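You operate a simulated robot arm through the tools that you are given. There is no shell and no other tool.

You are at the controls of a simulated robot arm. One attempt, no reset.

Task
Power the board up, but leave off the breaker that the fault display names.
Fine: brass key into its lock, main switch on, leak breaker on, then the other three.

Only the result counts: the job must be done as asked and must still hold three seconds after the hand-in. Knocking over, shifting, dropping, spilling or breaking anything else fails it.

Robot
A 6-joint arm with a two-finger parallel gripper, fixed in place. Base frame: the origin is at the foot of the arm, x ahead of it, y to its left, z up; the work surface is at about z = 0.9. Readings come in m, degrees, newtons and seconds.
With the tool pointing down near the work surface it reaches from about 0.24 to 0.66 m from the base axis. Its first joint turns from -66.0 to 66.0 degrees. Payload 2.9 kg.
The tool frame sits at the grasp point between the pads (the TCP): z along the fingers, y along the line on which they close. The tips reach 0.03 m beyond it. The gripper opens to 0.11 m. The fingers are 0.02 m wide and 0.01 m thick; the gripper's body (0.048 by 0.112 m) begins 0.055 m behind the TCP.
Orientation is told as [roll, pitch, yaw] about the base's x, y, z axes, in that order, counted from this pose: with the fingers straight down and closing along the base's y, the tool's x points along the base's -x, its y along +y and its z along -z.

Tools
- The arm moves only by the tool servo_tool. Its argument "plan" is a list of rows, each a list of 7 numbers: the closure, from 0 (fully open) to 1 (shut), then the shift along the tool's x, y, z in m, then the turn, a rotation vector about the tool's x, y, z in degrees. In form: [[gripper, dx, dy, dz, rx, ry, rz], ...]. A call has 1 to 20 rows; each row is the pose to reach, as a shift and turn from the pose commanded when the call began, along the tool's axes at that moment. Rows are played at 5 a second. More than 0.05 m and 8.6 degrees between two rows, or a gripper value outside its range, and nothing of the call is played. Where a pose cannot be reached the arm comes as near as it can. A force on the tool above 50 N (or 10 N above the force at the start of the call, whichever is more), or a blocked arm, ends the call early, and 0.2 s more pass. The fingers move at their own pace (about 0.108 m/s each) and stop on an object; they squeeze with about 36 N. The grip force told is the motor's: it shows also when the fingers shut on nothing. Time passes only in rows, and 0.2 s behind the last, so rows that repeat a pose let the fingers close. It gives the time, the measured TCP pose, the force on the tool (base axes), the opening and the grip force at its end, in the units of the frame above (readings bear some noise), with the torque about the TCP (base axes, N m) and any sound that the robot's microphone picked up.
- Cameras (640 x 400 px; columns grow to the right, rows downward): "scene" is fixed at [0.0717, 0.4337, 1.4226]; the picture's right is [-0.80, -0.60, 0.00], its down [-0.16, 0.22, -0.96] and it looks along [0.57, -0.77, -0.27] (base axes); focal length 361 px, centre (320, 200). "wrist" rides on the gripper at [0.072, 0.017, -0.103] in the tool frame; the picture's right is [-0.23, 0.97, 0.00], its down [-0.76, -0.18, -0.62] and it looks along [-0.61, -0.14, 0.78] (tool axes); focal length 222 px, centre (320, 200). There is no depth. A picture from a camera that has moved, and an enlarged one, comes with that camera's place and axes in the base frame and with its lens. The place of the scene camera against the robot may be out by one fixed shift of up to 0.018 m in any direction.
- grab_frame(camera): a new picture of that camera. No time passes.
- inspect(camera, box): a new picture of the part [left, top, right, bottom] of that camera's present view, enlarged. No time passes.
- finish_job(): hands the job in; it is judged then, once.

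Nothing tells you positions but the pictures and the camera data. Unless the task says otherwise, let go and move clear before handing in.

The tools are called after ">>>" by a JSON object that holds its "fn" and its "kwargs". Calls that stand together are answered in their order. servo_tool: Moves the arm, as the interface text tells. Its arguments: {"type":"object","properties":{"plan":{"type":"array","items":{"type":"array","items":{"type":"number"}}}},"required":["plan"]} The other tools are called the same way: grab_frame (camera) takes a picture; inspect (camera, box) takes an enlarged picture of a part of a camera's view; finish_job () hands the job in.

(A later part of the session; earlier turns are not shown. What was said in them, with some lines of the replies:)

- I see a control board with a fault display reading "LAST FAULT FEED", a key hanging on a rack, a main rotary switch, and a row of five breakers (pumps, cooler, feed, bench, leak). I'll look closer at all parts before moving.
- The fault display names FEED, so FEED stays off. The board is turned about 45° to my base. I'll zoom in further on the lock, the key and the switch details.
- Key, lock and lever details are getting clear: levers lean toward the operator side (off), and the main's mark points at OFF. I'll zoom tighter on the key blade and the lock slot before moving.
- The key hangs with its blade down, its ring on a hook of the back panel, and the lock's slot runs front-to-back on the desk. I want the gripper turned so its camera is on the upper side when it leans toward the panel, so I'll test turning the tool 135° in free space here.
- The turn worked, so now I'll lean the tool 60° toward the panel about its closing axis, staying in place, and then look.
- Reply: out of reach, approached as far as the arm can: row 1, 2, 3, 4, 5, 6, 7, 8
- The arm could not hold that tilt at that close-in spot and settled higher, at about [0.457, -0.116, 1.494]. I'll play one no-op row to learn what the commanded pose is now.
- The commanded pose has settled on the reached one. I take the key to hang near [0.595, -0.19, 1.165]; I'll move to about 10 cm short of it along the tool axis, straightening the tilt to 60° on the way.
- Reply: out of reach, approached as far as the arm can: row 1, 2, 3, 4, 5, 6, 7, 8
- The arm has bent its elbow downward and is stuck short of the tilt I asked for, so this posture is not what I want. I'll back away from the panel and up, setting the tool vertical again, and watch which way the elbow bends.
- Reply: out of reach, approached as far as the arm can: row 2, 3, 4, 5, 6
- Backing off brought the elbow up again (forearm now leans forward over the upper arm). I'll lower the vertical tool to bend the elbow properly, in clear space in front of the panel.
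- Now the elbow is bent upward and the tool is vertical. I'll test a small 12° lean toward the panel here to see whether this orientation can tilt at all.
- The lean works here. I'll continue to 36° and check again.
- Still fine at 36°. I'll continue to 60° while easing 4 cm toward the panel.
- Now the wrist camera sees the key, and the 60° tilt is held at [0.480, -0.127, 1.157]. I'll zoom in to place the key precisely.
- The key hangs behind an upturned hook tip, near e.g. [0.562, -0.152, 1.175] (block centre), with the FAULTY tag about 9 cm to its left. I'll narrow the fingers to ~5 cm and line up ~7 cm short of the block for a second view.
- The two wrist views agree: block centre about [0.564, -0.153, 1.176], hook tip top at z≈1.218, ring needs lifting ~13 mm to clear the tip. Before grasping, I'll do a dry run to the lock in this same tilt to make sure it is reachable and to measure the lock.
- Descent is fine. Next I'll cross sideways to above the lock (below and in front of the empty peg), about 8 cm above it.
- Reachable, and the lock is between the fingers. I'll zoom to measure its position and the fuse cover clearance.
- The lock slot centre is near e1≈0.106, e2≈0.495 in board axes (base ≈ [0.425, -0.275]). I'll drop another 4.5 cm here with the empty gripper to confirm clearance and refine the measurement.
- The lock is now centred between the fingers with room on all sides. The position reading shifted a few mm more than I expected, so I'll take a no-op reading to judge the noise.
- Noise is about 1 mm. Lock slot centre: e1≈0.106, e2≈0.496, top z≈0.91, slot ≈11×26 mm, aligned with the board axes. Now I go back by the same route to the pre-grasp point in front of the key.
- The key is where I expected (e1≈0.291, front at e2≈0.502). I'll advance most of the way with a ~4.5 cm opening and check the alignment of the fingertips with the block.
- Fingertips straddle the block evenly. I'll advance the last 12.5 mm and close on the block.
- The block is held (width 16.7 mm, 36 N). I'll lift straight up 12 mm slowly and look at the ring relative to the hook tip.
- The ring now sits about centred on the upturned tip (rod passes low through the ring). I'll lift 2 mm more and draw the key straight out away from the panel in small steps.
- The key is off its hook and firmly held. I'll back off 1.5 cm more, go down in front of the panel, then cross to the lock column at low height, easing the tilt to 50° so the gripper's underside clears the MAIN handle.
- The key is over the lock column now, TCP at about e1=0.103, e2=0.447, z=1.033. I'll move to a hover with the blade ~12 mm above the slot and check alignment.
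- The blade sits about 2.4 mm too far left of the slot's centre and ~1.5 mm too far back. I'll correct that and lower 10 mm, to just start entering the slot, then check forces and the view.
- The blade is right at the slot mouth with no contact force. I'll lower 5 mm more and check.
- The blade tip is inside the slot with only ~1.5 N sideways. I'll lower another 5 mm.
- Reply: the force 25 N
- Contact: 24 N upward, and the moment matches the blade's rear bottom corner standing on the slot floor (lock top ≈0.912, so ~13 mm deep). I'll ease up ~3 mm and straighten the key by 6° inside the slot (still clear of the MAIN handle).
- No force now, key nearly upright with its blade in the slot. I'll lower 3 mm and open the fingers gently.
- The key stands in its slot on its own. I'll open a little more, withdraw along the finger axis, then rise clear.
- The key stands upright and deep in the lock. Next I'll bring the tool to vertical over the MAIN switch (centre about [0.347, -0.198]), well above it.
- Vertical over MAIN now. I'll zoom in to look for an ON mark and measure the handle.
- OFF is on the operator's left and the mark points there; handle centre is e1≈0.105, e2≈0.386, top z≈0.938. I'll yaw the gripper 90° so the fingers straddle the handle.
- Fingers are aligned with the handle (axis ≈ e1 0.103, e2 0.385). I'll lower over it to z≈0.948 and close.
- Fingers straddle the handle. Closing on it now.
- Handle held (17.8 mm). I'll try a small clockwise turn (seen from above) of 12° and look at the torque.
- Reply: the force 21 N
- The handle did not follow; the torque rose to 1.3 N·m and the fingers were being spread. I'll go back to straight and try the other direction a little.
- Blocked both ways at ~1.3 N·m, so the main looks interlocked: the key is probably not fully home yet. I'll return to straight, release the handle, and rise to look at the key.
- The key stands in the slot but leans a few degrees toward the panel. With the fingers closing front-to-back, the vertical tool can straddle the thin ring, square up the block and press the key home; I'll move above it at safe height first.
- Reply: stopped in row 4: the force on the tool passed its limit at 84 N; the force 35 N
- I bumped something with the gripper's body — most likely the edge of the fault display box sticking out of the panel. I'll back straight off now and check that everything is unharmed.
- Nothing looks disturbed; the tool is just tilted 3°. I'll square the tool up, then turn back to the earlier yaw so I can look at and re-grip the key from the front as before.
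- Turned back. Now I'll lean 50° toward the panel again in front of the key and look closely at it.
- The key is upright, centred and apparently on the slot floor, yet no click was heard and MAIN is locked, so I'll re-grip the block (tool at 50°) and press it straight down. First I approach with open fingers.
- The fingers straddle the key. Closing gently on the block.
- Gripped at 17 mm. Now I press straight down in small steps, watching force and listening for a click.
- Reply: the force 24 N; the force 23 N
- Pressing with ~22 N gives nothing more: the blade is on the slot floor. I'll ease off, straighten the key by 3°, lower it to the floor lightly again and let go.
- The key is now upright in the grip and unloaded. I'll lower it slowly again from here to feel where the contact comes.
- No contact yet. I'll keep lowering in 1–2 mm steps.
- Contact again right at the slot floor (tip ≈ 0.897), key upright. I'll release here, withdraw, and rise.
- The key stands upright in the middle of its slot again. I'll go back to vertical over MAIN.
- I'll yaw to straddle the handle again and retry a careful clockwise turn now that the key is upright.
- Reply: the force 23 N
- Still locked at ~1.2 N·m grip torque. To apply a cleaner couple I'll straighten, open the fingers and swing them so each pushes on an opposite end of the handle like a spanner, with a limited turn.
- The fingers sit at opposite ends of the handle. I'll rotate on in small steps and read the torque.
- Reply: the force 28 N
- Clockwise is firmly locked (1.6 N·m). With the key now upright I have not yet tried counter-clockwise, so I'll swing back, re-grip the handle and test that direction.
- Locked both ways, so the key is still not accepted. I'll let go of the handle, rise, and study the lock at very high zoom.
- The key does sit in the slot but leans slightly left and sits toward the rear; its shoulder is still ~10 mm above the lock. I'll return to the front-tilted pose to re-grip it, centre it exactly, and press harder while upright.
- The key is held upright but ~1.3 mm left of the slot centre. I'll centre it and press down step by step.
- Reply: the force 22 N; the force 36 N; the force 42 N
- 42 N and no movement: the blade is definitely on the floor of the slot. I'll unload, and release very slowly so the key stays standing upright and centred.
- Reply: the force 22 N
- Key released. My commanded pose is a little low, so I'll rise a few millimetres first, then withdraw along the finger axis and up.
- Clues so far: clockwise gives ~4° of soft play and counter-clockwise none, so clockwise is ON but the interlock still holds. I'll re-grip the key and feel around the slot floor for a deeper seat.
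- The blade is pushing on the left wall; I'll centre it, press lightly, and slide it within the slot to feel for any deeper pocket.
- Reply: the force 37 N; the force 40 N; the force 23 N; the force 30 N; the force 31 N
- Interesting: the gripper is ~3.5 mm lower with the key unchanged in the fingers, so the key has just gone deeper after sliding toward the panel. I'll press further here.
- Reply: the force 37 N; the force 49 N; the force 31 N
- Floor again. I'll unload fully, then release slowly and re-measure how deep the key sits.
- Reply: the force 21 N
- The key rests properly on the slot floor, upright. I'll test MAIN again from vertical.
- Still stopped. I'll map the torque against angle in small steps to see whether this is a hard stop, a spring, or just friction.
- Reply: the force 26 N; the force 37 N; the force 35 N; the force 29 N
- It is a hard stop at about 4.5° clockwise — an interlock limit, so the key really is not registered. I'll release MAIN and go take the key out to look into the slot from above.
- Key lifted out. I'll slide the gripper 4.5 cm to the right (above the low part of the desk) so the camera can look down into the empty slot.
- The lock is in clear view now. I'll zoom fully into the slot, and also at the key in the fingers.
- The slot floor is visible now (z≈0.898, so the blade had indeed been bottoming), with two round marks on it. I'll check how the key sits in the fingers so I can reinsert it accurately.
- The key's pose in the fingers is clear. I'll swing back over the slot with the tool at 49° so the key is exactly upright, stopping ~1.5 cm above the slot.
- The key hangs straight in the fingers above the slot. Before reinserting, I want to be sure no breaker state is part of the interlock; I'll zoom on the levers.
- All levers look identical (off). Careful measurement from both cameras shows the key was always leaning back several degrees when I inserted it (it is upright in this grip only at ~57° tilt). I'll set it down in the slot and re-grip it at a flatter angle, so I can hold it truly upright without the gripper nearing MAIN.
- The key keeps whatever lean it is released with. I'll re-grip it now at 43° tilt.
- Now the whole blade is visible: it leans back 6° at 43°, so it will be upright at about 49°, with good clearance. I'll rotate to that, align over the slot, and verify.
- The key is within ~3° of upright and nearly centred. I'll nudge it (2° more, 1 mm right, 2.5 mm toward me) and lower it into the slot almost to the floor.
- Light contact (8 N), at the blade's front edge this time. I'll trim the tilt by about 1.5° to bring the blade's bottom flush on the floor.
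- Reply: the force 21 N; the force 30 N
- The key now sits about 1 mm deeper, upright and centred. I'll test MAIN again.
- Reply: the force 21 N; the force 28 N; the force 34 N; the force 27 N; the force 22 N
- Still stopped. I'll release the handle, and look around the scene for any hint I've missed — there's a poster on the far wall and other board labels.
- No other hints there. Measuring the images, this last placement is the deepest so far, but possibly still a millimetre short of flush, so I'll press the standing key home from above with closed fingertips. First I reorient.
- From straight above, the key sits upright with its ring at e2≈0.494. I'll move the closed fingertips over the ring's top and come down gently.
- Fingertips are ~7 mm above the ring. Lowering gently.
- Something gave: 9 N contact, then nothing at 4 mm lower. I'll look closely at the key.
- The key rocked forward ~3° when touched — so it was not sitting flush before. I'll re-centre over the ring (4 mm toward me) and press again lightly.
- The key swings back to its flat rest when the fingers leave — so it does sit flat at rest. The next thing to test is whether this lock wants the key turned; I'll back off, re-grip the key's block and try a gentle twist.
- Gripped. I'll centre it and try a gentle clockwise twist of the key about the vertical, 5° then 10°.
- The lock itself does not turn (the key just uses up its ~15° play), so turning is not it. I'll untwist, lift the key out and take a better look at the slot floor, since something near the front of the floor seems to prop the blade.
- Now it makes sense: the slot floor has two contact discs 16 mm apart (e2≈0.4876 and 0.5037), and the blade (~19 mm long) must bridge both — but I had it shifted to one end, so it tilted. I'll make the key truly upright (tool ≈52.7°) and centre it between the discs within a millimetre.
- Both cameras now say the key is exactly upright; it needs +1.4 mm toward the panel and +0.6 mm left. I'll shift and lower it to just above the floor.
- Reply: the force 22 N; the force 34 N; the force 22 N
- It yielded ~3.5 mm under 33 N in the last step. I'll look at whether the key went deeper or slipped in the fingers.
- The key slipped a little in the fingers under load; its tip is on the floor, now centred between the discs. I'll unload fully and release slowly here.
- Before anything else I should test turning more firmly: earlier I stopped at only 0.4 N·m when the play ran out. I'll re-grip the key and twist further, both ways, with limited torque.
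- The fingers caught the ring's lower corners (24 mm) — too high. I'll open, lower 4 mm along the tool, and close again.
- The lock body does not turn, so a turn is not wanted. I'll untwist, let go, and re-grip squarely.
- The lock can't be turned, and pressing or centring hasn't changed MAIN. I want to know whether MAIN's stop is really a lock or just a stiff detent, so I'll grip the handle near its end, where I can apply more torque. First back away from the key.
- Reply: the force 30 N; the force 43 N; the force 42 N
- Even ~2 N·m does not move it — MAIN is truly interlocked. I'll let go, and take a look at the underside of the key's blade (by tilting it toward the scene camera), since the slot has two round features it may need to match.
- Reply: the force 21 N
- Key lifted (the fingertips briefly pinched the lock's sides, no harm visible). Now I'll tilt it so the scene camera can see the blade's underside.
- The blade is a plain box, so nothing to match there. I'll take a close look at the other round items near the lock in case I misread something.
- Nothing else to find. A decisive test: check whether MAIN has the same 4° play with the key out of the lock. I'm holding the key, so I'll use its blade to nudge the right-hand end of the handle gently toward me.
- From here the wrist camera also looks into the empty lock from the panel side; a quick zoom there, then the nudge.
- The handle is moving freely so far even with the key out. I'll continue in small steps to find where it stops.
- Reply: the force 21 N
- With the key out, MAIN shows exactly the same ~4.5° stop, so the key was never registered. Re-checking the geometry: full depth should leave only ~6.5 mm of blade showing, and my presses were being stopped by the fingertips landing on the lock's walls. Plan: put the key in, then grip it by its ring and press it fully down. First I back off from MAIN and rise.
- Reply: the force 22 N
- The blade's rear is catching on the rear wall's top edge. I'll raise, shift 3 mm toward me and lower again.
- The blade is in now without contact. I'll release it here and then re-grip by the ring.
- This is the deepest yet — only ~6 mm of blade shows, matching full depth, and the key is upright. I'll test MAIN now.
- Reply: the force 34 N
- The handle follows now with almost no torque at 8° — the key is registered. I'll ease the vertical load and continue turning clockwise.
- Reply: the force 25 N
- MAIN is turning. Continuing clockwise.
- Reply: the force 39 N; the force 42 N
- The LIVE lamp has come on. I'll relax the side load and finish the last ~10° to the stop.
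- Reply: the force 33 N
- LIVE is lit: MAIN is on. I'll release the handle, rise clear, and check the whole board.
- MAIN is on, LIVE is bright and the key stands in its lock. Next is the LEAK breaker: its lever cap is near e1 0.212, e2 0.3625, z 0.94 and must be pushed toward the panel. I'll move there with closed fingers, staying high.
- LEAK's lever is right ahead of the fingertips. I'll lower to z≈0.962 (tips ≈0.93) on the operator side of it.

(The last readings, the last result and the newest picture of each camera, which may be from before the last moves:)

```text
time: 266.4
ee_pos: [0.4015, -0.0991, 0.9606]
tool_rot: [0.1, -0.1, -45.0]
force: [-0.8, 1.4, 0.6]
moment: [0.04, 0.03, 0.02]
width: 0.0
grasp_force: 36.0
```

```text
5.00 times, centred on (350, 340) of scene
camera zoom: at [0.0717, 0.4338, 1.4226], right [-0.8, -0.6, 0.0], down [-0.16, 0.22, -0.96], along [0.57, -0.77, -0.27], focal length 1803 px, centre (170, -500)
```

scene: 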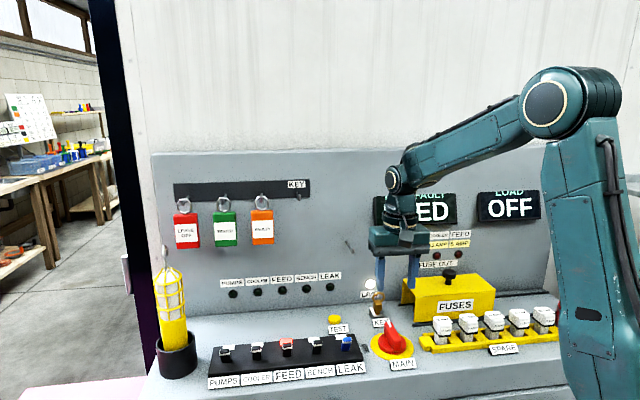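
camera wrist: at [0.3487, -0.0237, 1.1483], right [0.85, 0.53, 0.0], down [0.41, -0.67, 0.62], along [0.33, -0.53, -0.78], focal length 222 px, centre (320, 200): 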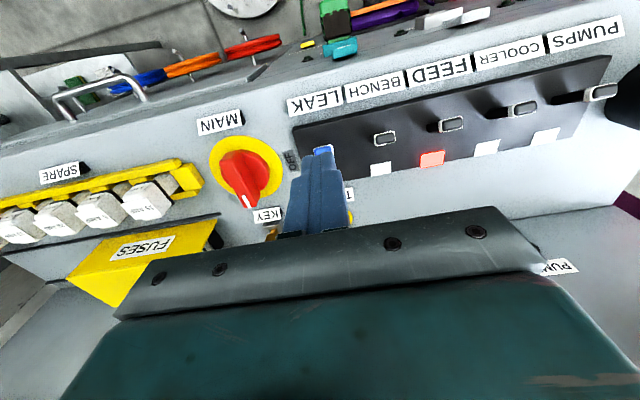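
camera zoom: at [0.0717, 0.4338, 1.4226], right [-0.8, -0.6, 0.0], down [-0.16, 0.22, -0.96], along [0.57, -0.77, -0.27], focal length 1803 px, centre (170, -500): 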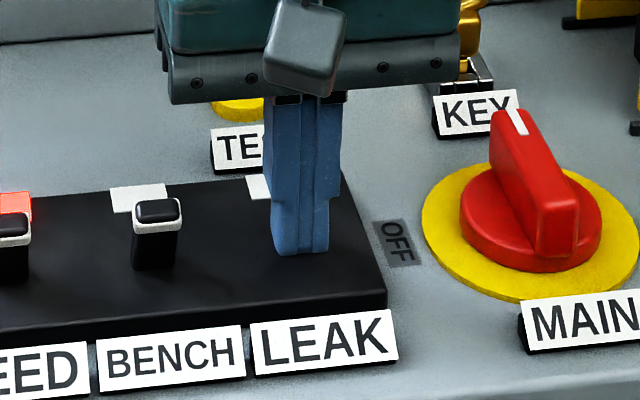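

>>> {"fn": "servo_tool", "kwargs": {"plan": [[1, -0.005, 0, 0, 0, 0, 0], [1, -0.01, 0, 0, 0, 0, 0]]}}

>>> {"fn": "servo_tool", "kwargs": {"plan": [[1, -0.005, 0, 0, 0, 0, 0], [1, -0.01, 0, 0, 0, 0, 0]]}}

>>> {"fn": "inspect", "kwargs": {"camera": "scene", "box": [270, 270, 400, 380]}}

```text
time: 267.0
ee_pos: [0.4086, -0.1068, 0.9593]
tool_rot: [0.0, 0.0, -45.0]
force: [0.1, -0.9, 1.2]
moment: [-0.03, 0.0, 0.02]
width: 0.0
grasp_force: 35.5
```

```text
time: 267.6
ee_pos: [0.4134, -0.1125, 0.9602]
tool_rot: [0.1, 0.2, -44.9]
force: [-7.8, 6.8, 6.0]
moment: [0.18, 0.13, -0.04]
width: 0.0
grasp_force: 36.4
```

```text
3.64 times, centred on (335, 325) of scene
camera zoom: at [0.0714, 0.434, 1.4226], right [-0.8, -0.6, 0.0], down [-0.16, 0.22, -0.96], along [0.57, -0.77, -0.27], focal length 1311 px, centre (266, -254)
```

zoom: 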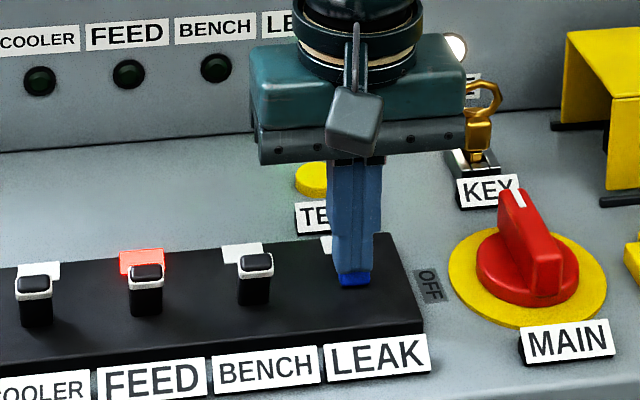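

>>> {"fn": "servo_tool", "kwargs": {"plan": [[1, -0.003, 0, 0, 0, 0, 0], [1, -0.006, 0, 0, 0, 0, 0]]}}

>>> {"fn": "inspect", "kwargs": {"camera": "scene", "box": [270, 270, 400, 380]}}

```text
time: 268.3
ee_pos: [0.4161, -0.1124, 0.9587]
tool_rot: [-0.2, 1.2, -44.4]
force: [-11.5, 9.5, 13.2]
moment: [0.12, 0.35, 0.0]
width: 0.0
grasp_force: 36.1
stopped in row 2: the force on the tool passed its limit at 53 N (the readings are from after the stop); the commanded pose is now the measured one
```

```text
3.64 times, centred on (335, 325) of scene
camera zoom: at [0.0713, 0.434, 1.4225], right [-0.8, -0.6, 0.0], down [-0.16, 0.22, -0.96], along [0.57, -0.77, -0.27], focal length 1311 px, centre (266, -254)
```

zoom: 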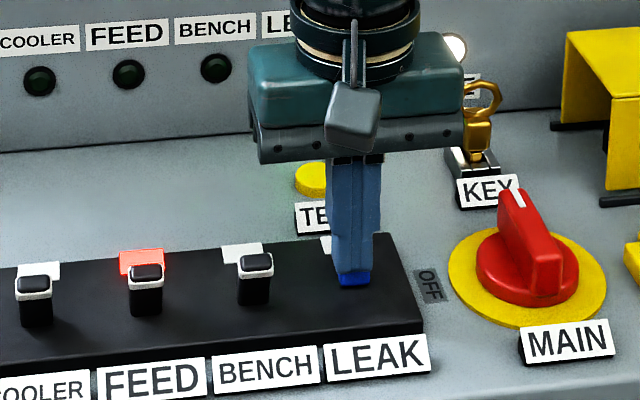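

It reached a firm stop. I'll back off and rise to see the lever.

>>> {"fn": "servo_tool", "kwargs": {"plan": [[1, 0.01, 0, 0, 0, 0, 0], [1, 0.02, 0, -0.01, 0, 0, 0], [1, 0.03, 0, -0.05, 0, 0, 0], [1, 0.03, 0, -0.09, 0, 0, 0]]}}

>>> {"fn": "inspect", "kwargs": {"camera": "scene", "box": [210, 270, 400, 390]}}

>>> {"fn": "inspect", "kwargs": {"camera": "scene", "box": [300, 315, 380, 375]}}

```text
time: 269.3
ee_pos: [0.3956, -0.0954, 1.0462]
tool_rot: [-0.1, 0.9, -44.6]
force: [1.4, -0.9, 0.2]
moment: [-0.04, -0.03, 0.03]
width: 0.0002
grasp_force: 36.0
```

```text
3.33 times, centred on (305, 330) of scene
camera zoom: at [0.0717, 0.4338, 1.4226], right [-0.8, -0.6, 0.0], down [-0.16, 0.22, -0.96], along [0.57, -0.77, -0.27], focal length 1202 px, centre (370, -233)
```

zoom: 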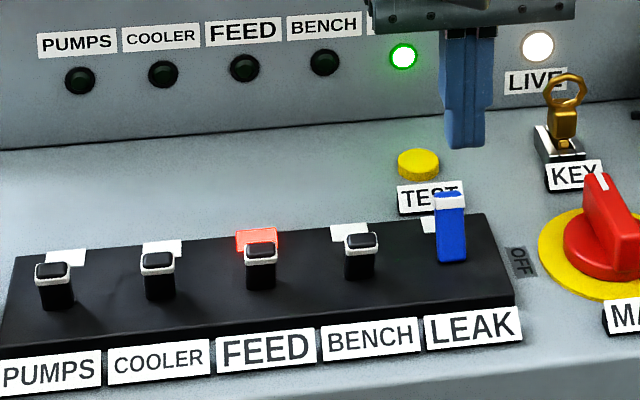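

```text
6.67 times, centred on (340, 345) of scene
camera zoom: at [0.0717, 0.4338, 1.4226], right [-0.8, -0.6, 0.0], down [-0.16, 0.22, -0.96], along [0.57, -0.77, -0.27], focal length 2404 px, centre (187, -767)
```

zoom: 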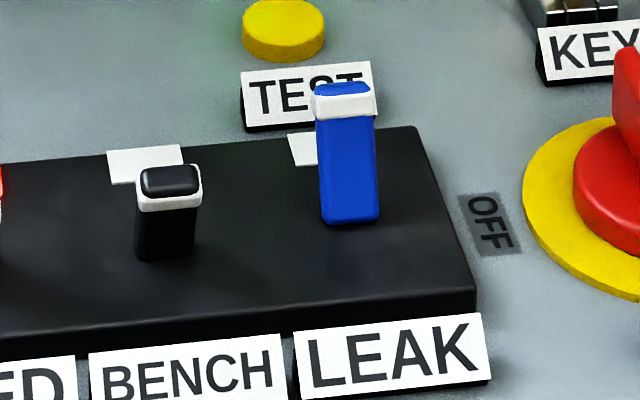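

LEAK is on: its green lamp is lit and the lever leans to the panel. Next BENCH (skipping nothing yet — FEED stays untouched). I'll move over to BENCH at height and measure it.

>>> {"fn": "servo_tool", "kwargs": {"plan": [[1, 0.0067, 0.03, 0, 0, -0.5, 0], [1, 0.0134, 0.06, 0, 0, -0.9, 0.4], [1, 0.0134, 0.06, 0, 0, -0.9, 0.4]]}}

>>> {"fn": "inspect", "kwargs": {"camera": "wrist", "box": [240, 90, 440, 220]}}

>>> {"fn": "inspect", "kwargs": {"camera": "scene", "box": [210, 270, 400, 390]}}

```text
time: 270.1
ee_pos: [0.4273, -0.0437, 1.046]
tool_rot: [-0.1, 0.1, -45.0]
force: [-0.2, 0.0, -0.2]
moment: [-0.03, 0.0, 0.0]
width: 0.0
grasp_force: 36.1
```

```text
3.08 times, centred on (340, 155) of wrist
camera zoom: at [0.3898, 0.0196, 1.1499], right [0.85, 0.53, 0.0], down [0.41, -0.66, 0.62], along [0.33, -0.53, -0.78], focal length 684 px, centre (258, 338)
```

zoom: 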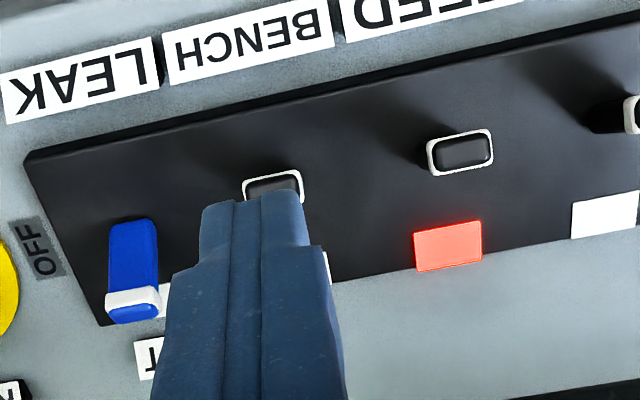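

```text
3.33 times, centred on (305, 330) of scene
camera zoom: at [0.0717, 0.4338, 1.4226], right [-0.8, -0.6, 0.0], down [-0.16, 0.22, -0.96], along [0.57, -0.77, -0.27], focal length 1202 px, centre (370, -233)
```

zoom: 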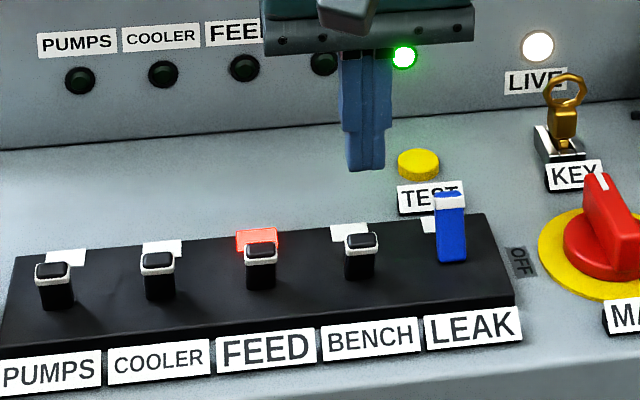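

BENCH is aligned (e1≈0.271). Lowering in front of its lever and pushing toward the panel.

>>> {"fn": "servo_tool", "kwargs": {"plan": [[1, 0, 0.001, 0.03, 0, 0, 0], [1, 0, 0.001, 0.06, 0, 0, 0], [1, 0, 0.001, 0.085, 0, 0, 0], [1, 0, 0.001, 0.085, 0, 0, 0]]}}

>>> {"fn": "servo_tool", "kwargs": {"plan": [[1, -0.007, 0, 0, 0, 0, 0], [1, -0.014, 0, 0, 0, 0, 0], [1, -0.02, 0, 0, 0, 0, 0], [1, -0.026, 0, 0, 0, 0, 0], [1, -0.031, 0, 0, 0, 0, 0]]}}

>>> {"fn": "servo_tool", "kwargs": {"plan": [[1, -0.003, 0, 0, 0, 0, 0], [1, -0.006, 0, 0, 0, 0, 0]]}}

>>> {"fn": "inspect", "kwargs": {"camera": "scene", "box": [210, 270, 400, 390]}}

```text
time: 271.1
ee_pos: [0.4294, -0.0422, 0.9612]
tool_rot: [-0.1, 0.1, -45.0]
force: [-0.2, -0.3, 0.2]
moment: [-0.03, 0.02, 0.02]
width: 0.0002
grasp_force: 36.1
```

```text
time: 272.3
ee_pos: [0.4514, -0.063, 0.9638]
tool_rot: [-0.1, 0.2, -44.9]
force: [-0.4, 0.7, -0.3]
moment: [-0.01, 0.04, 0.0]
width: 0.0
grasp_force: 36.2
```

```text
time: 272.9
ee_pos: [0.4542, -0.0676, 0.964]
tool_rot: [-0.1, 0.0, -45.0]
force: [0.2, -0.7, 0.1]
moment: [0.0, 0.03, -0.04]
width: 0.0
grasp_force: 36.1
```

```text
3.33 times, centred on (305, 330) of scene
camera zoom: at [0.0717, 0.4337, 1.4226], right [-0.8, -0.6, 0.0], down [-0.16, 0.22, -0.96], along [0.57, -0.77, -0.27], focal length 1202 px, centre (370, -233)
```

zoom: 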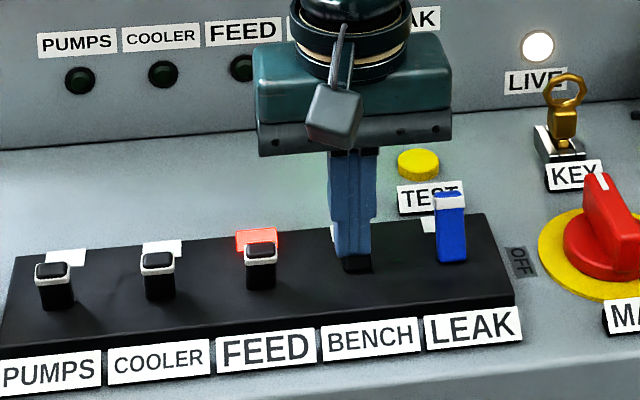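

No resistance remains — it seems to have flipped. Backing off and rising to check.

>>> {"fn": "servo_tool", "kwargs": {"plan": [[1, 0.012, 0, 0, 0, 0, 0], [1, 0.025, 0, -0.01, 0, 0, 0], [1, 0.036, 0, -0.05, 0, 0, 0], [1, 0.036, 0, -0.085, 0, 0, 0]]}}

>>> {"fn": "inspect", "kwargs": {"camera": "scene", "box": [210, 270, 400, 390]}}

```text
time: 273.9
ee_pos: [0.4297, -0.0416, 1.0495]
tool_rot: [-0.1, 0.1, -45.0]
force: [0.3, 1.1, -0.4]
moment: [-0.04, -0.01, -0.02]
width: 0.0002
grasp_force: 36.3
```

```text
3.33 times, centred on (305, 330) of scene
camera zoom: at [0.0717, 0.4338, 1.4226], right [-0.8, -0.6, 0.0], down [-0.16, 0.22, -0.96], along [0.57, -0.77, -0.27], focal length 1202 px, centre (370, -233)
```

zoom: 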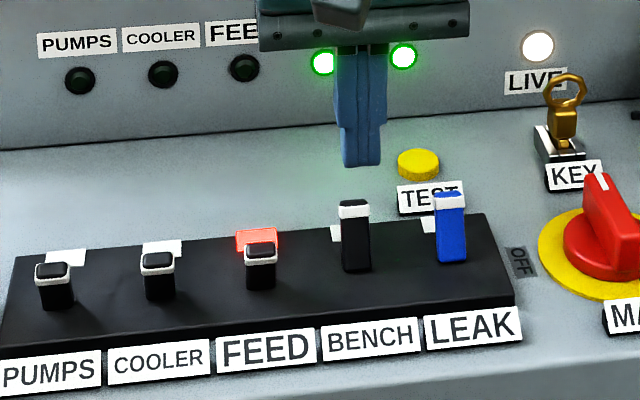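

BENCH is on too. Now over FEED (without touching) to COOLER, staying high.

>>> {"fn": "servo_tool", "kwargs": {"plan": [[1, 0, 0.04, 0, 0, 0, 0], [1, 0, 0.08, 0, 0, 0, 0], [1, 0, 0.1196, 0, 0, 0, 0], [1, 0, 0.1196, 0, 0, 0, 0]]}}

>>> {"fn": "grab_frame", "kwargs": {"camera": "wrist"}}

>>> {"fn": "inspect", "kwargs": {"camera": "wrist", "box": [240, 90, 440, 220]}}

>>> {"fn": "inspect", "kwargs": {"camera": "scene", "box": [140, 240, 330, 390]}}

```text
time: 274.9
ee_pos: [0.5132, 0.0414, 1.0482]
tool_rot: [-0.1, 0.1, -45.0]
force: [-0.8, -0.2, 0.1]
moment: [-0.02, -0.04, 0.02]
width: 0.0002
grasp_force: 36.3
```

```text
taken
camera wrist: at [0.4749, 0.1048, 1.1518], right [0.85, 0.53, 0.0], down [0.41, -0.66, 0.62], along [0.33, -0.53, -0.78], focal length 222 px, centre (320, 200)
```

wrist: 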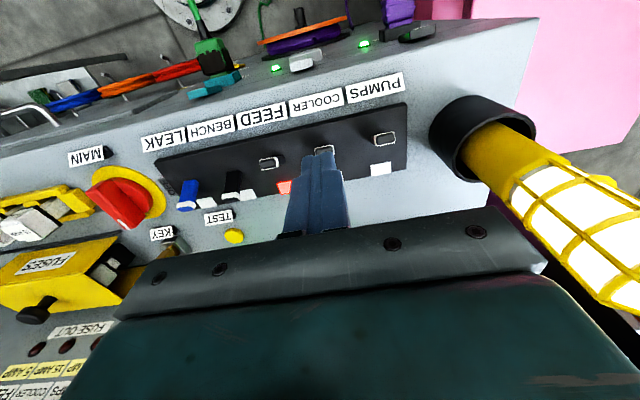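

```text
3.08 times, centred on (340, 155) of wrist
camera zoom: at [0.4749, 0.1048, 1.1518], right [0.85, 0.53, 0.0], down [0.41, -0.66, 0.62], along [0.33, -0.53, -0.78], focal length 684 px, centre (258, 338)
```

zoom: 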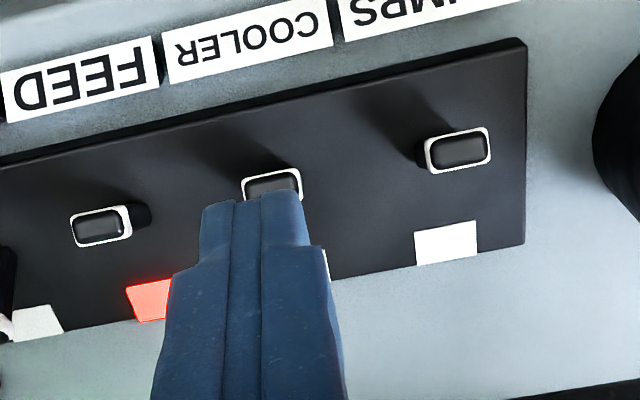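

```text
2.67 times, centred on (235, 315) of scene
camera zoom: at [0.0717, 0.4338, 1.4226], right [-0.8, -0.6, 0.0], down [-0.16, 0.22, -0.96], along [0.57, -0.77, -0.27], focal length 962 px, centre (547, -107)
```

zoom: 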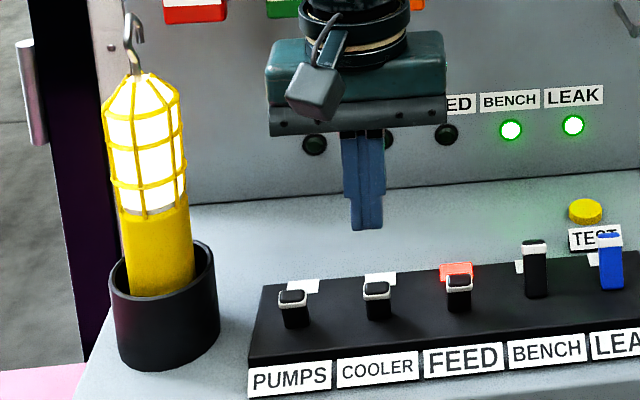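

COOLER is lined up (the bench lamp came on, too). Lowering and pushing COOLER's lever.

>>> {"fn": "servo_tool", "kwargs": {"plan": [[1, 0, 0, 0.03, 0, 0, 0], [1, 0, 0, 0.06, 0, 0, 0], [1, 0, 0, 0.086, 0, 0, 0], [1, 0, 0, 0.086, 0, 0, 0]]}}

>>> {"fn": "servo_tool", "kwargs": {"plan": [[1, -0.007, 0, 0, 0, 0, 0], [1, -0.014, 0, 0, 0, 0, 0], [1, -0.02, 0, 0, 0, 0, 0], [1, -0.026, 0, 0, 0, 0, 0], [1, -0.031, 0, 0, 0, 0, 0], [1, -0.036, 0, 0, 0, 0, 0]]}}

>>> {"fn": "servo_tool", "kwargs": {"plan": [[1, 0.012, 0, 0, 0, 0, 0], [1, 0.025, 0, -0.01, 0, 0, 0], [1, 0.036, 0, -0.05, 0, 0, 0], [1, 0.036, 0, -0.085, 0, 0, 0]]}}

>>> {"fn": "inspect", "kwargs": {"camera": "scene", "box": [190, 260, 390, 390]}}

```text
time: 275.9
ee_pos: [0.5131, 0.0415, 0.9613]
tool_rot: [-0.1, 0.1, -45.0]
force: [0.0, -0.3, -0.5]
moment: [-0.01, 0.03, 0.01]
width: 0.0001
grasp_force: 36.0
```

```text
time: 277.3
ee_pos: [0.5391, 0.0156, 0.9622]
tool_rot: [-0.1, 0.0, -45.0]
force: [-0.9, 0.6, -1.3]
moment: [0.03, 0.02, 0.01]
width: 0.0001
grasp_force: 36.1
```

```text
time: 278.3
ee_pos: [0.5111, 0.0419, 1.0478]
tool_rot: [-0.2, 0.1, -44.8]
force: [0.4, 0.0, 0.2]
moment: [-0.04, -0.02, 0.0]
width: 0.0
grasp_force: 35.7
```

```text
3.08 times, centred on (290, 325) of scene
camera zoom: at [0.0717, 0.4338, 1.4226], right [-0.8, -0.6, 0.0], down [-0.16, 0.22, -0.96], along [0.57, -0.77, -0.27], focal length 1110 px, centre (412, -185)
```

zoom: 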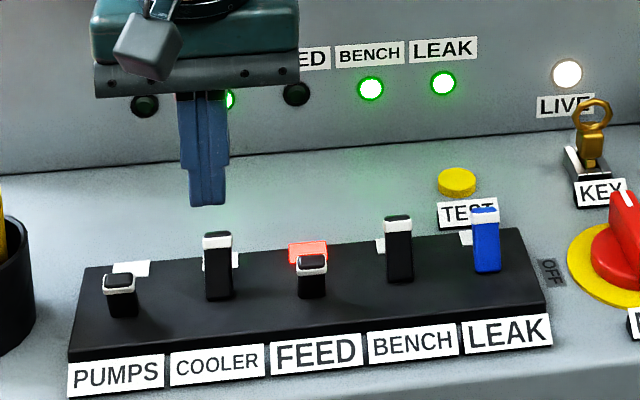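

COOLER is on. Now the last one, PUMPS, keeping a little to the right to stay clear of the lamp in its holder.

>>> {"fn": "servo_tool", "kwargs": {"plan": [[1, 0, 0.03, 0, 0, 0, 0], [1, 0, 0.0595, 0, 0, 0, 0], [1, 0, 0.0595, 0, 0, 0, 0]]}}

>>> {"fn": "inspect", "kwargs": {"camera": "wrist", "box": [240, 70, 500, 230]}}

>>> {"fn": "inspect", "kwargs": {"camera": "scene", "box": [130, 230, 300, 390]}}

```text
time: 279.1
ee_pos: [0.5543, 0.0836, 1.0475]
tool_rot: [-0.1, 0.1, -45.0]
force: [0.9, -0.6, 1.0]
moment: [0.04, 0.04, -0.03]
width: 0.0001
grasp_force: 36.2
```

```text
2.46 times, centred on (370, 150) of wrist
camera zoom: at [0.5165, 0.1476, 1.1519], right [0.85, 0.53, 0.0], down [0.41, -0.66, 0.62], along [0.33, -0.53, -0.78], focal length 547 px, centre (197, 323)
```

zoom: 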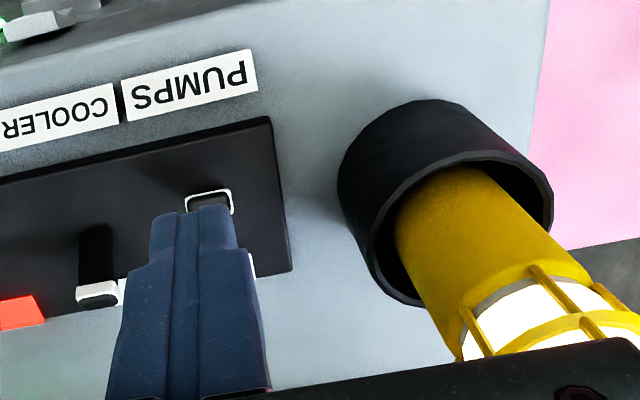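

```text
2.50 times, centred on (215, 310) of scene
camera zoom: at [0.0717, 0.4338, 1.4226], right [-0.8, -0.6, 0.0], down [-0.16, 0.22, -0.96], along [0.57, -0.77, -0.27], focal length 902 px, centre (582, -75)
```

zoom: 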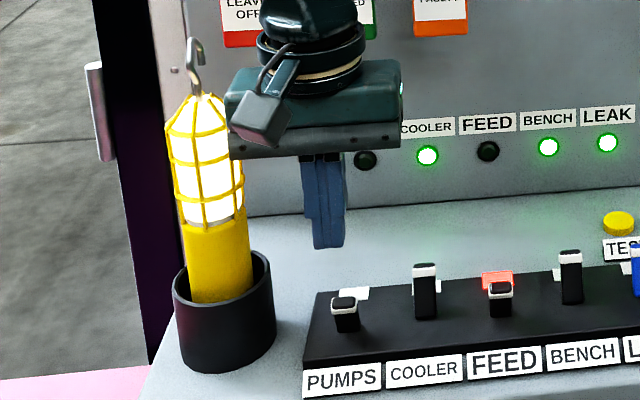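

The gripper body would pass within ~5 mm of the lamp in this orientation, so I'll step right and yaw 90° to be narrower on that side before doing PUMPS.

>>> {"fn": "servo_tool", "kwargs": {"plan": [[1, 0, -0.02, 0, 0, 0, 0], [1, 0, -0.02, 0, 0, 0, -8], [1, 0, -0.02, 0, 0, 0, -16], [1, 0, -0.02, 0, 0, 0, -24], [1, 0, -0.02, 0, 0, 0, -32], [1, 0, -0.02, 0, 0, 0, -40], [1, 0, -0.02, 0, 0, 0, -48], [1, 0, -0.02, 0, 0, 0, -56], [1, 0, -0.02, 0, 0, 0, -64], [1, 0, -0.02, 0, 0, 0, -72], [1, 0, -0.02, 0, 0, 0, -80], [1, 0, -0.02, 0, 0, 0, -88], [1, 0, -0.02, 0, 0, 0, -90], [1, 0, -0.02, 0, 0, 0, -90]]}}

>>> {"fn": "grab_frame", "kwargs": {"camera": "wrist"}}

>>> {"fn": "inspect", "kwargs": {"camera": "scene", "box": [130, 230, 300, 390]}}

```text
time: 282.1
ee_pos: [0.5436, 0.0716, 1.0485]
tool_rot: [0.2, 0.0, 45.0]
force: [0.0, -0.2, -0.3]
moment: [-0.02, 0.0, -0.01]
width: 0.0002
grasp_force: 36.2
```

```text
taken
camera wrist: at [0.4807, 0.0315, 1.151], right [-0.53, 0.85, 0.0], down [0.66, 0.41, 0.62], along [0.53, 0.33, -0.78], focal length 222 px, centre (320, 200)
```

wrist: 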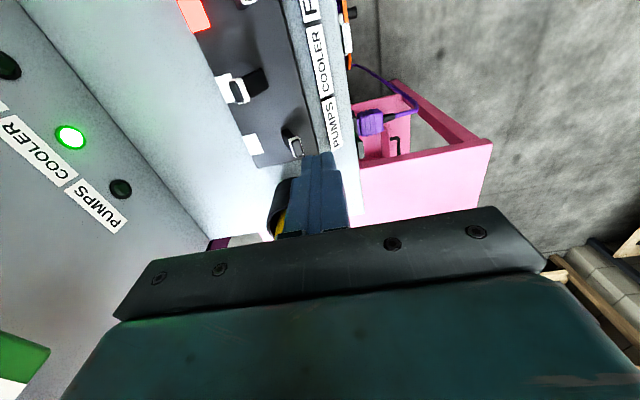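

```text
2.50 times, centred on (215, 310) of scene
camera zoom: at [0.0717, 0.4337, 1.4226], right [-0.8, -0.6, 0.0], down [-0.16, 0.22, -0.96], along [0.57, -0.77, -0.27], focal length 902 px, centre (582, -75)
```

zoom: 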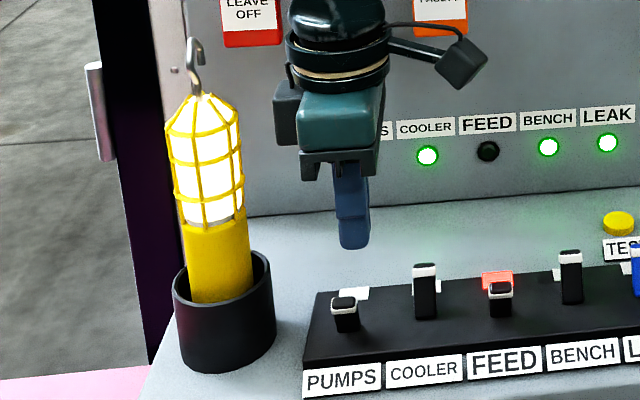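

Clear of the lamp now. I'll line up with PUMPS, lower, and push its lever toward the panel.

>>> {"fn": "servo_tool", "kwargs": {"plan": [[1, -0.017, 0, 0, 0, 0, 0], [1, -0.017, 0, 0.03, 0, 0, 0], [1, -0.017, 0, 0.06, 0, 0, 0], [1, -0.017, 0, 0.0865, 0, 0, 0], [1, -0.017, 0, 0.0865, 0, 0, 0]]}}

>>> {"fn": "inspect", "kwargs": {"camera": "scene", "box": [150, 270, 290, 390]}}

```text
time: 283.3
ee_pos: [0.5533, 0.0826, 0.9612]
tool_rot: [0.1, 0.0, 45.1]
force: [1.1, -0.5, -0.2]
moment: [0.0, -0.01, -0.02]
width: 0.0
grasp_force: 36.0
```

```text
3.33 times, centred on (220, 330) of scene
camera zoom: at [0.0717, 0.4337, 1.4226], right [-0.8, -0.6, 0.0], down [-0.16, 0.22, -0.96], along [0.57, -0.77, -0.27], focal length 1202 px, centre (653, -233)
```

zoom: 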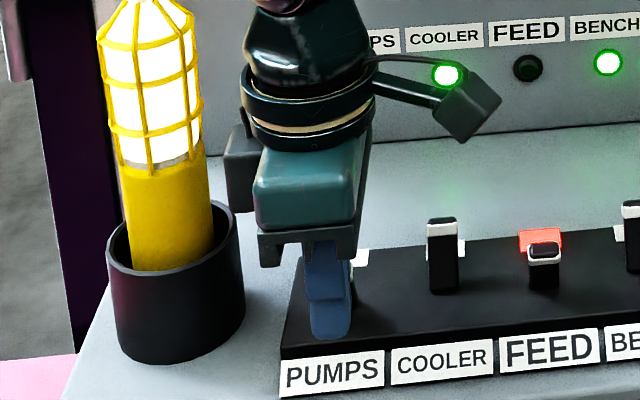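

>>> {"fn": "servo_tool", "kwargs": {"plan": [[1, 0, -0.007, 0, 0, 0, 0], [1, 0, -0.014, 0, 0, 0, 0], [1, 0, -0.02, 0, 0, 0, 0], [1, 0, -0.026, 0, 0, 0, 0], [1, 0, -0.031, 0, 0, 0, 0], [1, 0, -0.036, 0, 0, 0, 0]]}}

>>> {"fn": "inspect", "kwargs": {"camera": "scene", "box": [150, 250, 400, 390]}}

```text
time: 284.7
ee_pos: [0.5798, 0.0586, 0.961]
tool_rot: [0.1, 0.1, 45.0]
force: [0.0, -0.1, 0.1]
moment: [-0.02, -0.01, 0.0]
width: 0.0
grasp_force: 35.8
```

```text
2.56 times, centred on (275, 320) of scene
camera zoom: at [0.0717, 0.4337, 1.4226], right [-0.8, -0.6, 0.0], down [-0.16, 0.22, -0.96], along [0.57, -0.77, -0.27], focal length 923 px, centre (435, -107)
```

zoom: 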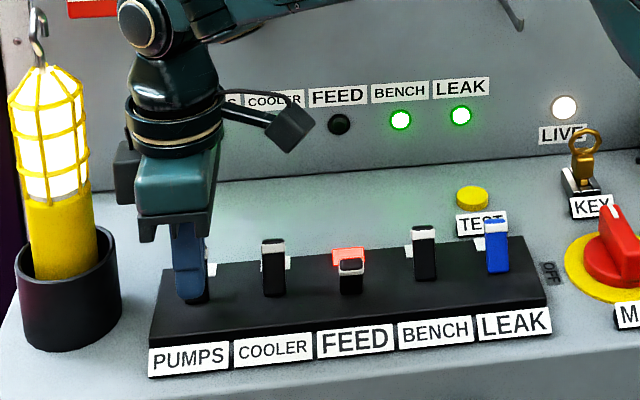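

Now back off from the lever and rise straight up to check the result.

>>> {"fn": "servo_tool", "kwargs": {"plan": [[1, 0, 0.012, 0, 0, 0, 0], [1, 0, 0.025, -0.01, 0, 0, 0], [1, 0.005, 0.036, -0.05, 0, 0, 0], [1, 0.01, 0.036, -0.09, 0, 0, 0], [1, 0.02, 0.036, -0.13, 0, 0, 0]]}}

>>> {"fn": "inspect", "kwargs": {"camera": "scene", "box": [150, 250, 400, 390]}}

```text
time: 285.9
ee_pos: [0.5397, 0.0688, 1.0911]
tool_rot: [0.1, 0.1, 45.1]
force: [0.2, 0.1, 0.3]
moment: [0.0, -0.02, -0.02]
width: 0.0001
grasp_force: 35.8
```

```text
2.56 times, centred on (275, 320) of scene
camera zoom: at [0.0717, 0.4338, 1.4226], right [-0.8, -0.6, 0.0], down [-0.16, 0.22, -0.96], along [0.57, -0.77, -0.27], focal length 923 px, centre (435, -107)
```

zoom: 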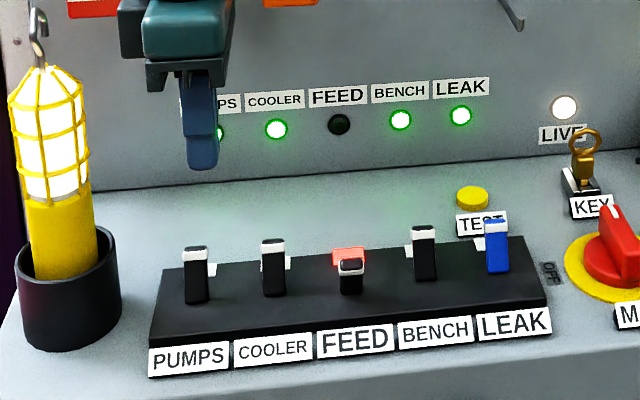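

PUMPS is on as well; FEED is still off. I'll move the arm clear up and back, then do a final check of everything.

>>> {"fn": "servo_tool", "kwargs": {"plan": [[0.8, 0.01, 0.02, -0.035, 0, 0, 0], [0.5, 0.02, 0.04, -0.07, 0, 0, 0], [0.5, 0.03, 0.06, -0.105, 0, 0, 0], [0.5, 0.04, 0.08, -0.13, 0, 0, 0], [0.5, 0.04, 0.08, -0.13, 0, 0, 0]]}}

>>> {"fn": "grab_frame", "kwargs": {"camera": "scene"}}

>>> {"fn": "inspect", "kwargs": {"camera": "scene", "box": [190, 260, 440, 390]}}

>>> {"fn": "inspect", "kwargs": {"camera": "scene", "box": [350, 170, 580, 350]}}

```text
time: 287.1
ee_pos: [0.4558, 0.094, 1.2202]
tool_rot: [0.2, 0.0, 44.9]
force: [-0.5, -0.2, 0.6]
moment: [-0.01, 0.01, 0.0]
width: 0.055
grasp_force: 0.0
```

```text
taken
```

scene: 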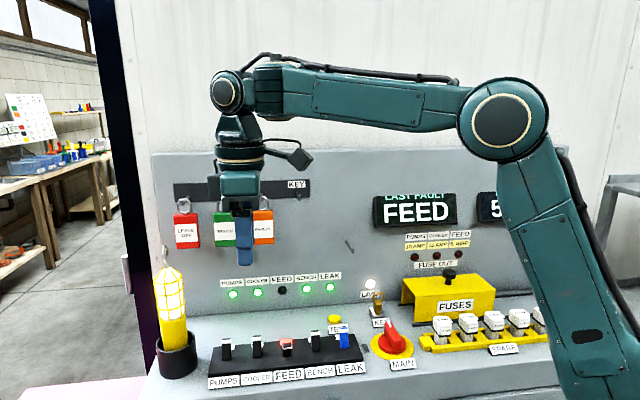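

```text
2.56 times, centred on (315, 325) of scene
camera zoom: at [0.0717, 0.4338, 1.4226], right [-0.8, -0.6, 0.0], down [-0.16, 0.22, -0.96], along [0.57, -0.77, -0.27], focal length 923 px, centre (333, -120)
```

zoom: 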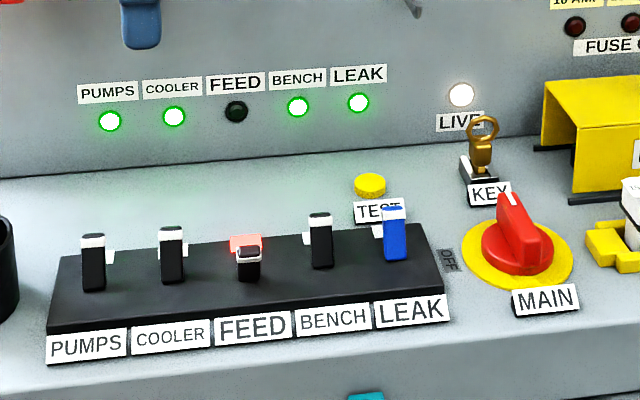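

```text
2.22 times, centred on (465, 260) of scene
camera zoom: at [0.0717, 0.4338, 1.4226], right [-0.8, -0.6, 0.0], down [-0.16, 0.22, -0.96], along [0.57, -0.77, -0.27], focal length 801 px, centre (-2, 67)
```

zoom: 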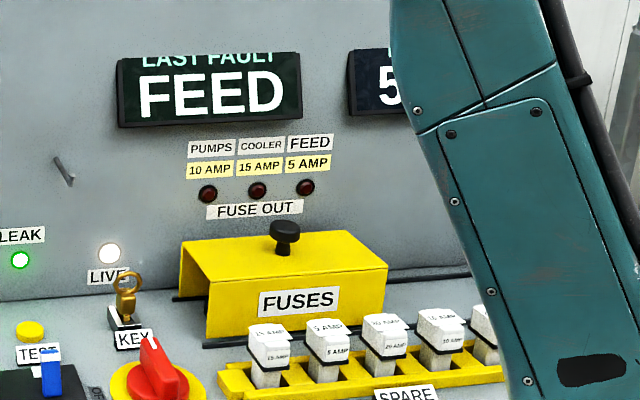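

All four wanted lamps are green, LIVE is lit, FEED is off, and the load display has changed from OFF. I'll let a few seconds pass and verify it all holds.

>>> {"fn": "servo_tool", "kwargs": {"plan": [[0.5, 0, 0, 0, 0, 0, 0], [0.5, 0, 0, 0, 0, 0, 0], [0.5, 0, 0, 0, 0, 0, 0], [0.5, 0, 0, 0, 0, 0, 0], [0.5, 0, 0, 0, 0, 0, 0], [0.5, 0, 0, 0, 0, 0, 0], [0.5, 0, 0, 0, 0, 0, 0], [0.5, 0, 0, 0, 0, 0, 0], [0.5, 0, 0, 0, 0, 0, 0], [0.5, 0, 0, 0, 0, 0, 0], [0.5, 0, 0, 0, 0, 0, 0], [0.5, 0, 0, 0, 0, 0, 0], [0.5, 0, 0, 0, 0, 0, 0], [0.5, 0, 0, 0, 0, 0, 0], [0.5, 0, 0, 0, 0, 0, 0], [0.5, 0, 0, 0, 0, 0, 0], [0.5, 0, 0, 0, 0, 0, 0], [0.5, 0, 0, 0, 0, 0, 0]]}}

>>> {"fn": "inspect", "kwargs": {"camera": "scene", "box": [190, 170, 540, 390]}}

>>> {"fn": "inspect", "kwargs": {"camera": "scene", "box": [355, 275, 425, 345]}}

```text
time: 290.9
ee_pos: [0.4568, 0.0961, 1.2213]
tool_rot: [0.1, 0.1, 45.0]
force: [0.5, 0.2, 0.2]
moment: [0.0, -0.02, 0.01]
width: 0.055
grasp_force: 0.1
```

```text
1.82 times, centred on (365, 280) of scene
camera zoom: at [0.0717, 0.4337, 1.4226], right [-0.8, -0.6, 0.0], down [-0.16, 0.22, -0.96], along [0.57, -0.77, -0.27], focal length 656 px, centre (238, 54)
```

zoom: 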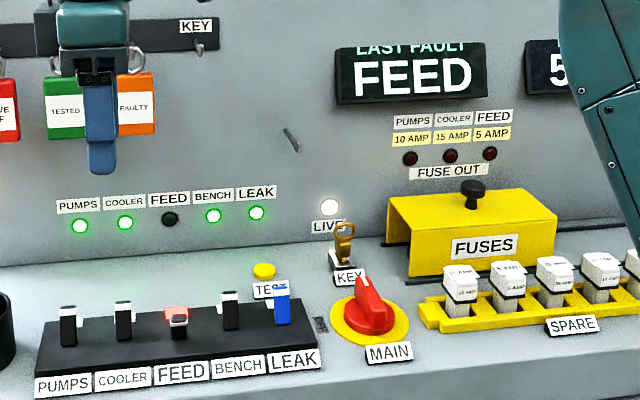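

```text
5.71 times, centred on (390, 310) of scene
camera zoom: at [0.0717, 0.4337, 1.4226], right [-0.8, -0.6, 0.0], down [-0.16, 0.22, -0.96], along [0.57, -0.77, -0.27], focal length 2061 px, centre (-80, -429)
```

zoom: 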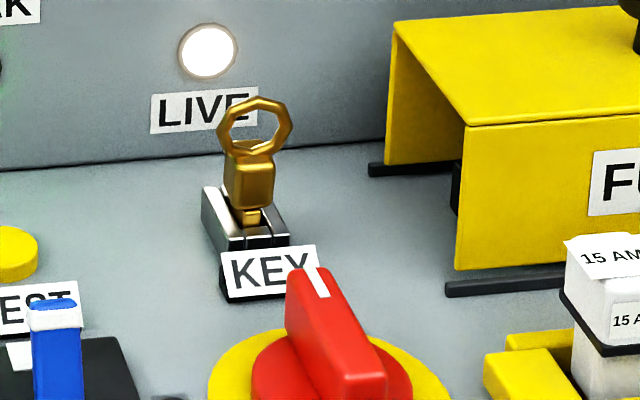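

Everything has held steady for several seconds: the key is in its lock, MAIN is on and LIVE is lit. LEAK, BENCH, COOLER and PUMPS are on with green lamps, and FEED is off as the fault display names it. The gripper is empty and clear of the board, so I'm handing the job in.

>>> {"fn": "finish_job", "kwargs": {}}

```text
The job is handed in.
```

The board is powered up and FEED, the breaker the fault display names, is left off. When I handed in:

- **Key and main:** the brass key was in its lock, the main switch was on, and the LIVE lamp was lit.
- **Breakers:** LEAK went on first, then BENCH, COOLER and PUMPS. All four green lamps were lit.
- **Steadiness:** I watched for several seconds before handing in and nothing changed.

- **Bump against the panel:** early on, the gripper hit something on the panel with about 84 N, most likely the edge of the fault display box. I saw no damage or shift in the pictures.
- **Force on the key, lock and main:** the key took many tries before the lock registered it. I pressed it down with up to about 42 N, twisted it in the slot, and once pinched the lock's sides with the gripper. I also strained the main handle against its lock with up to about 2 N·m while it was still locked. I saw no damage from any of this.
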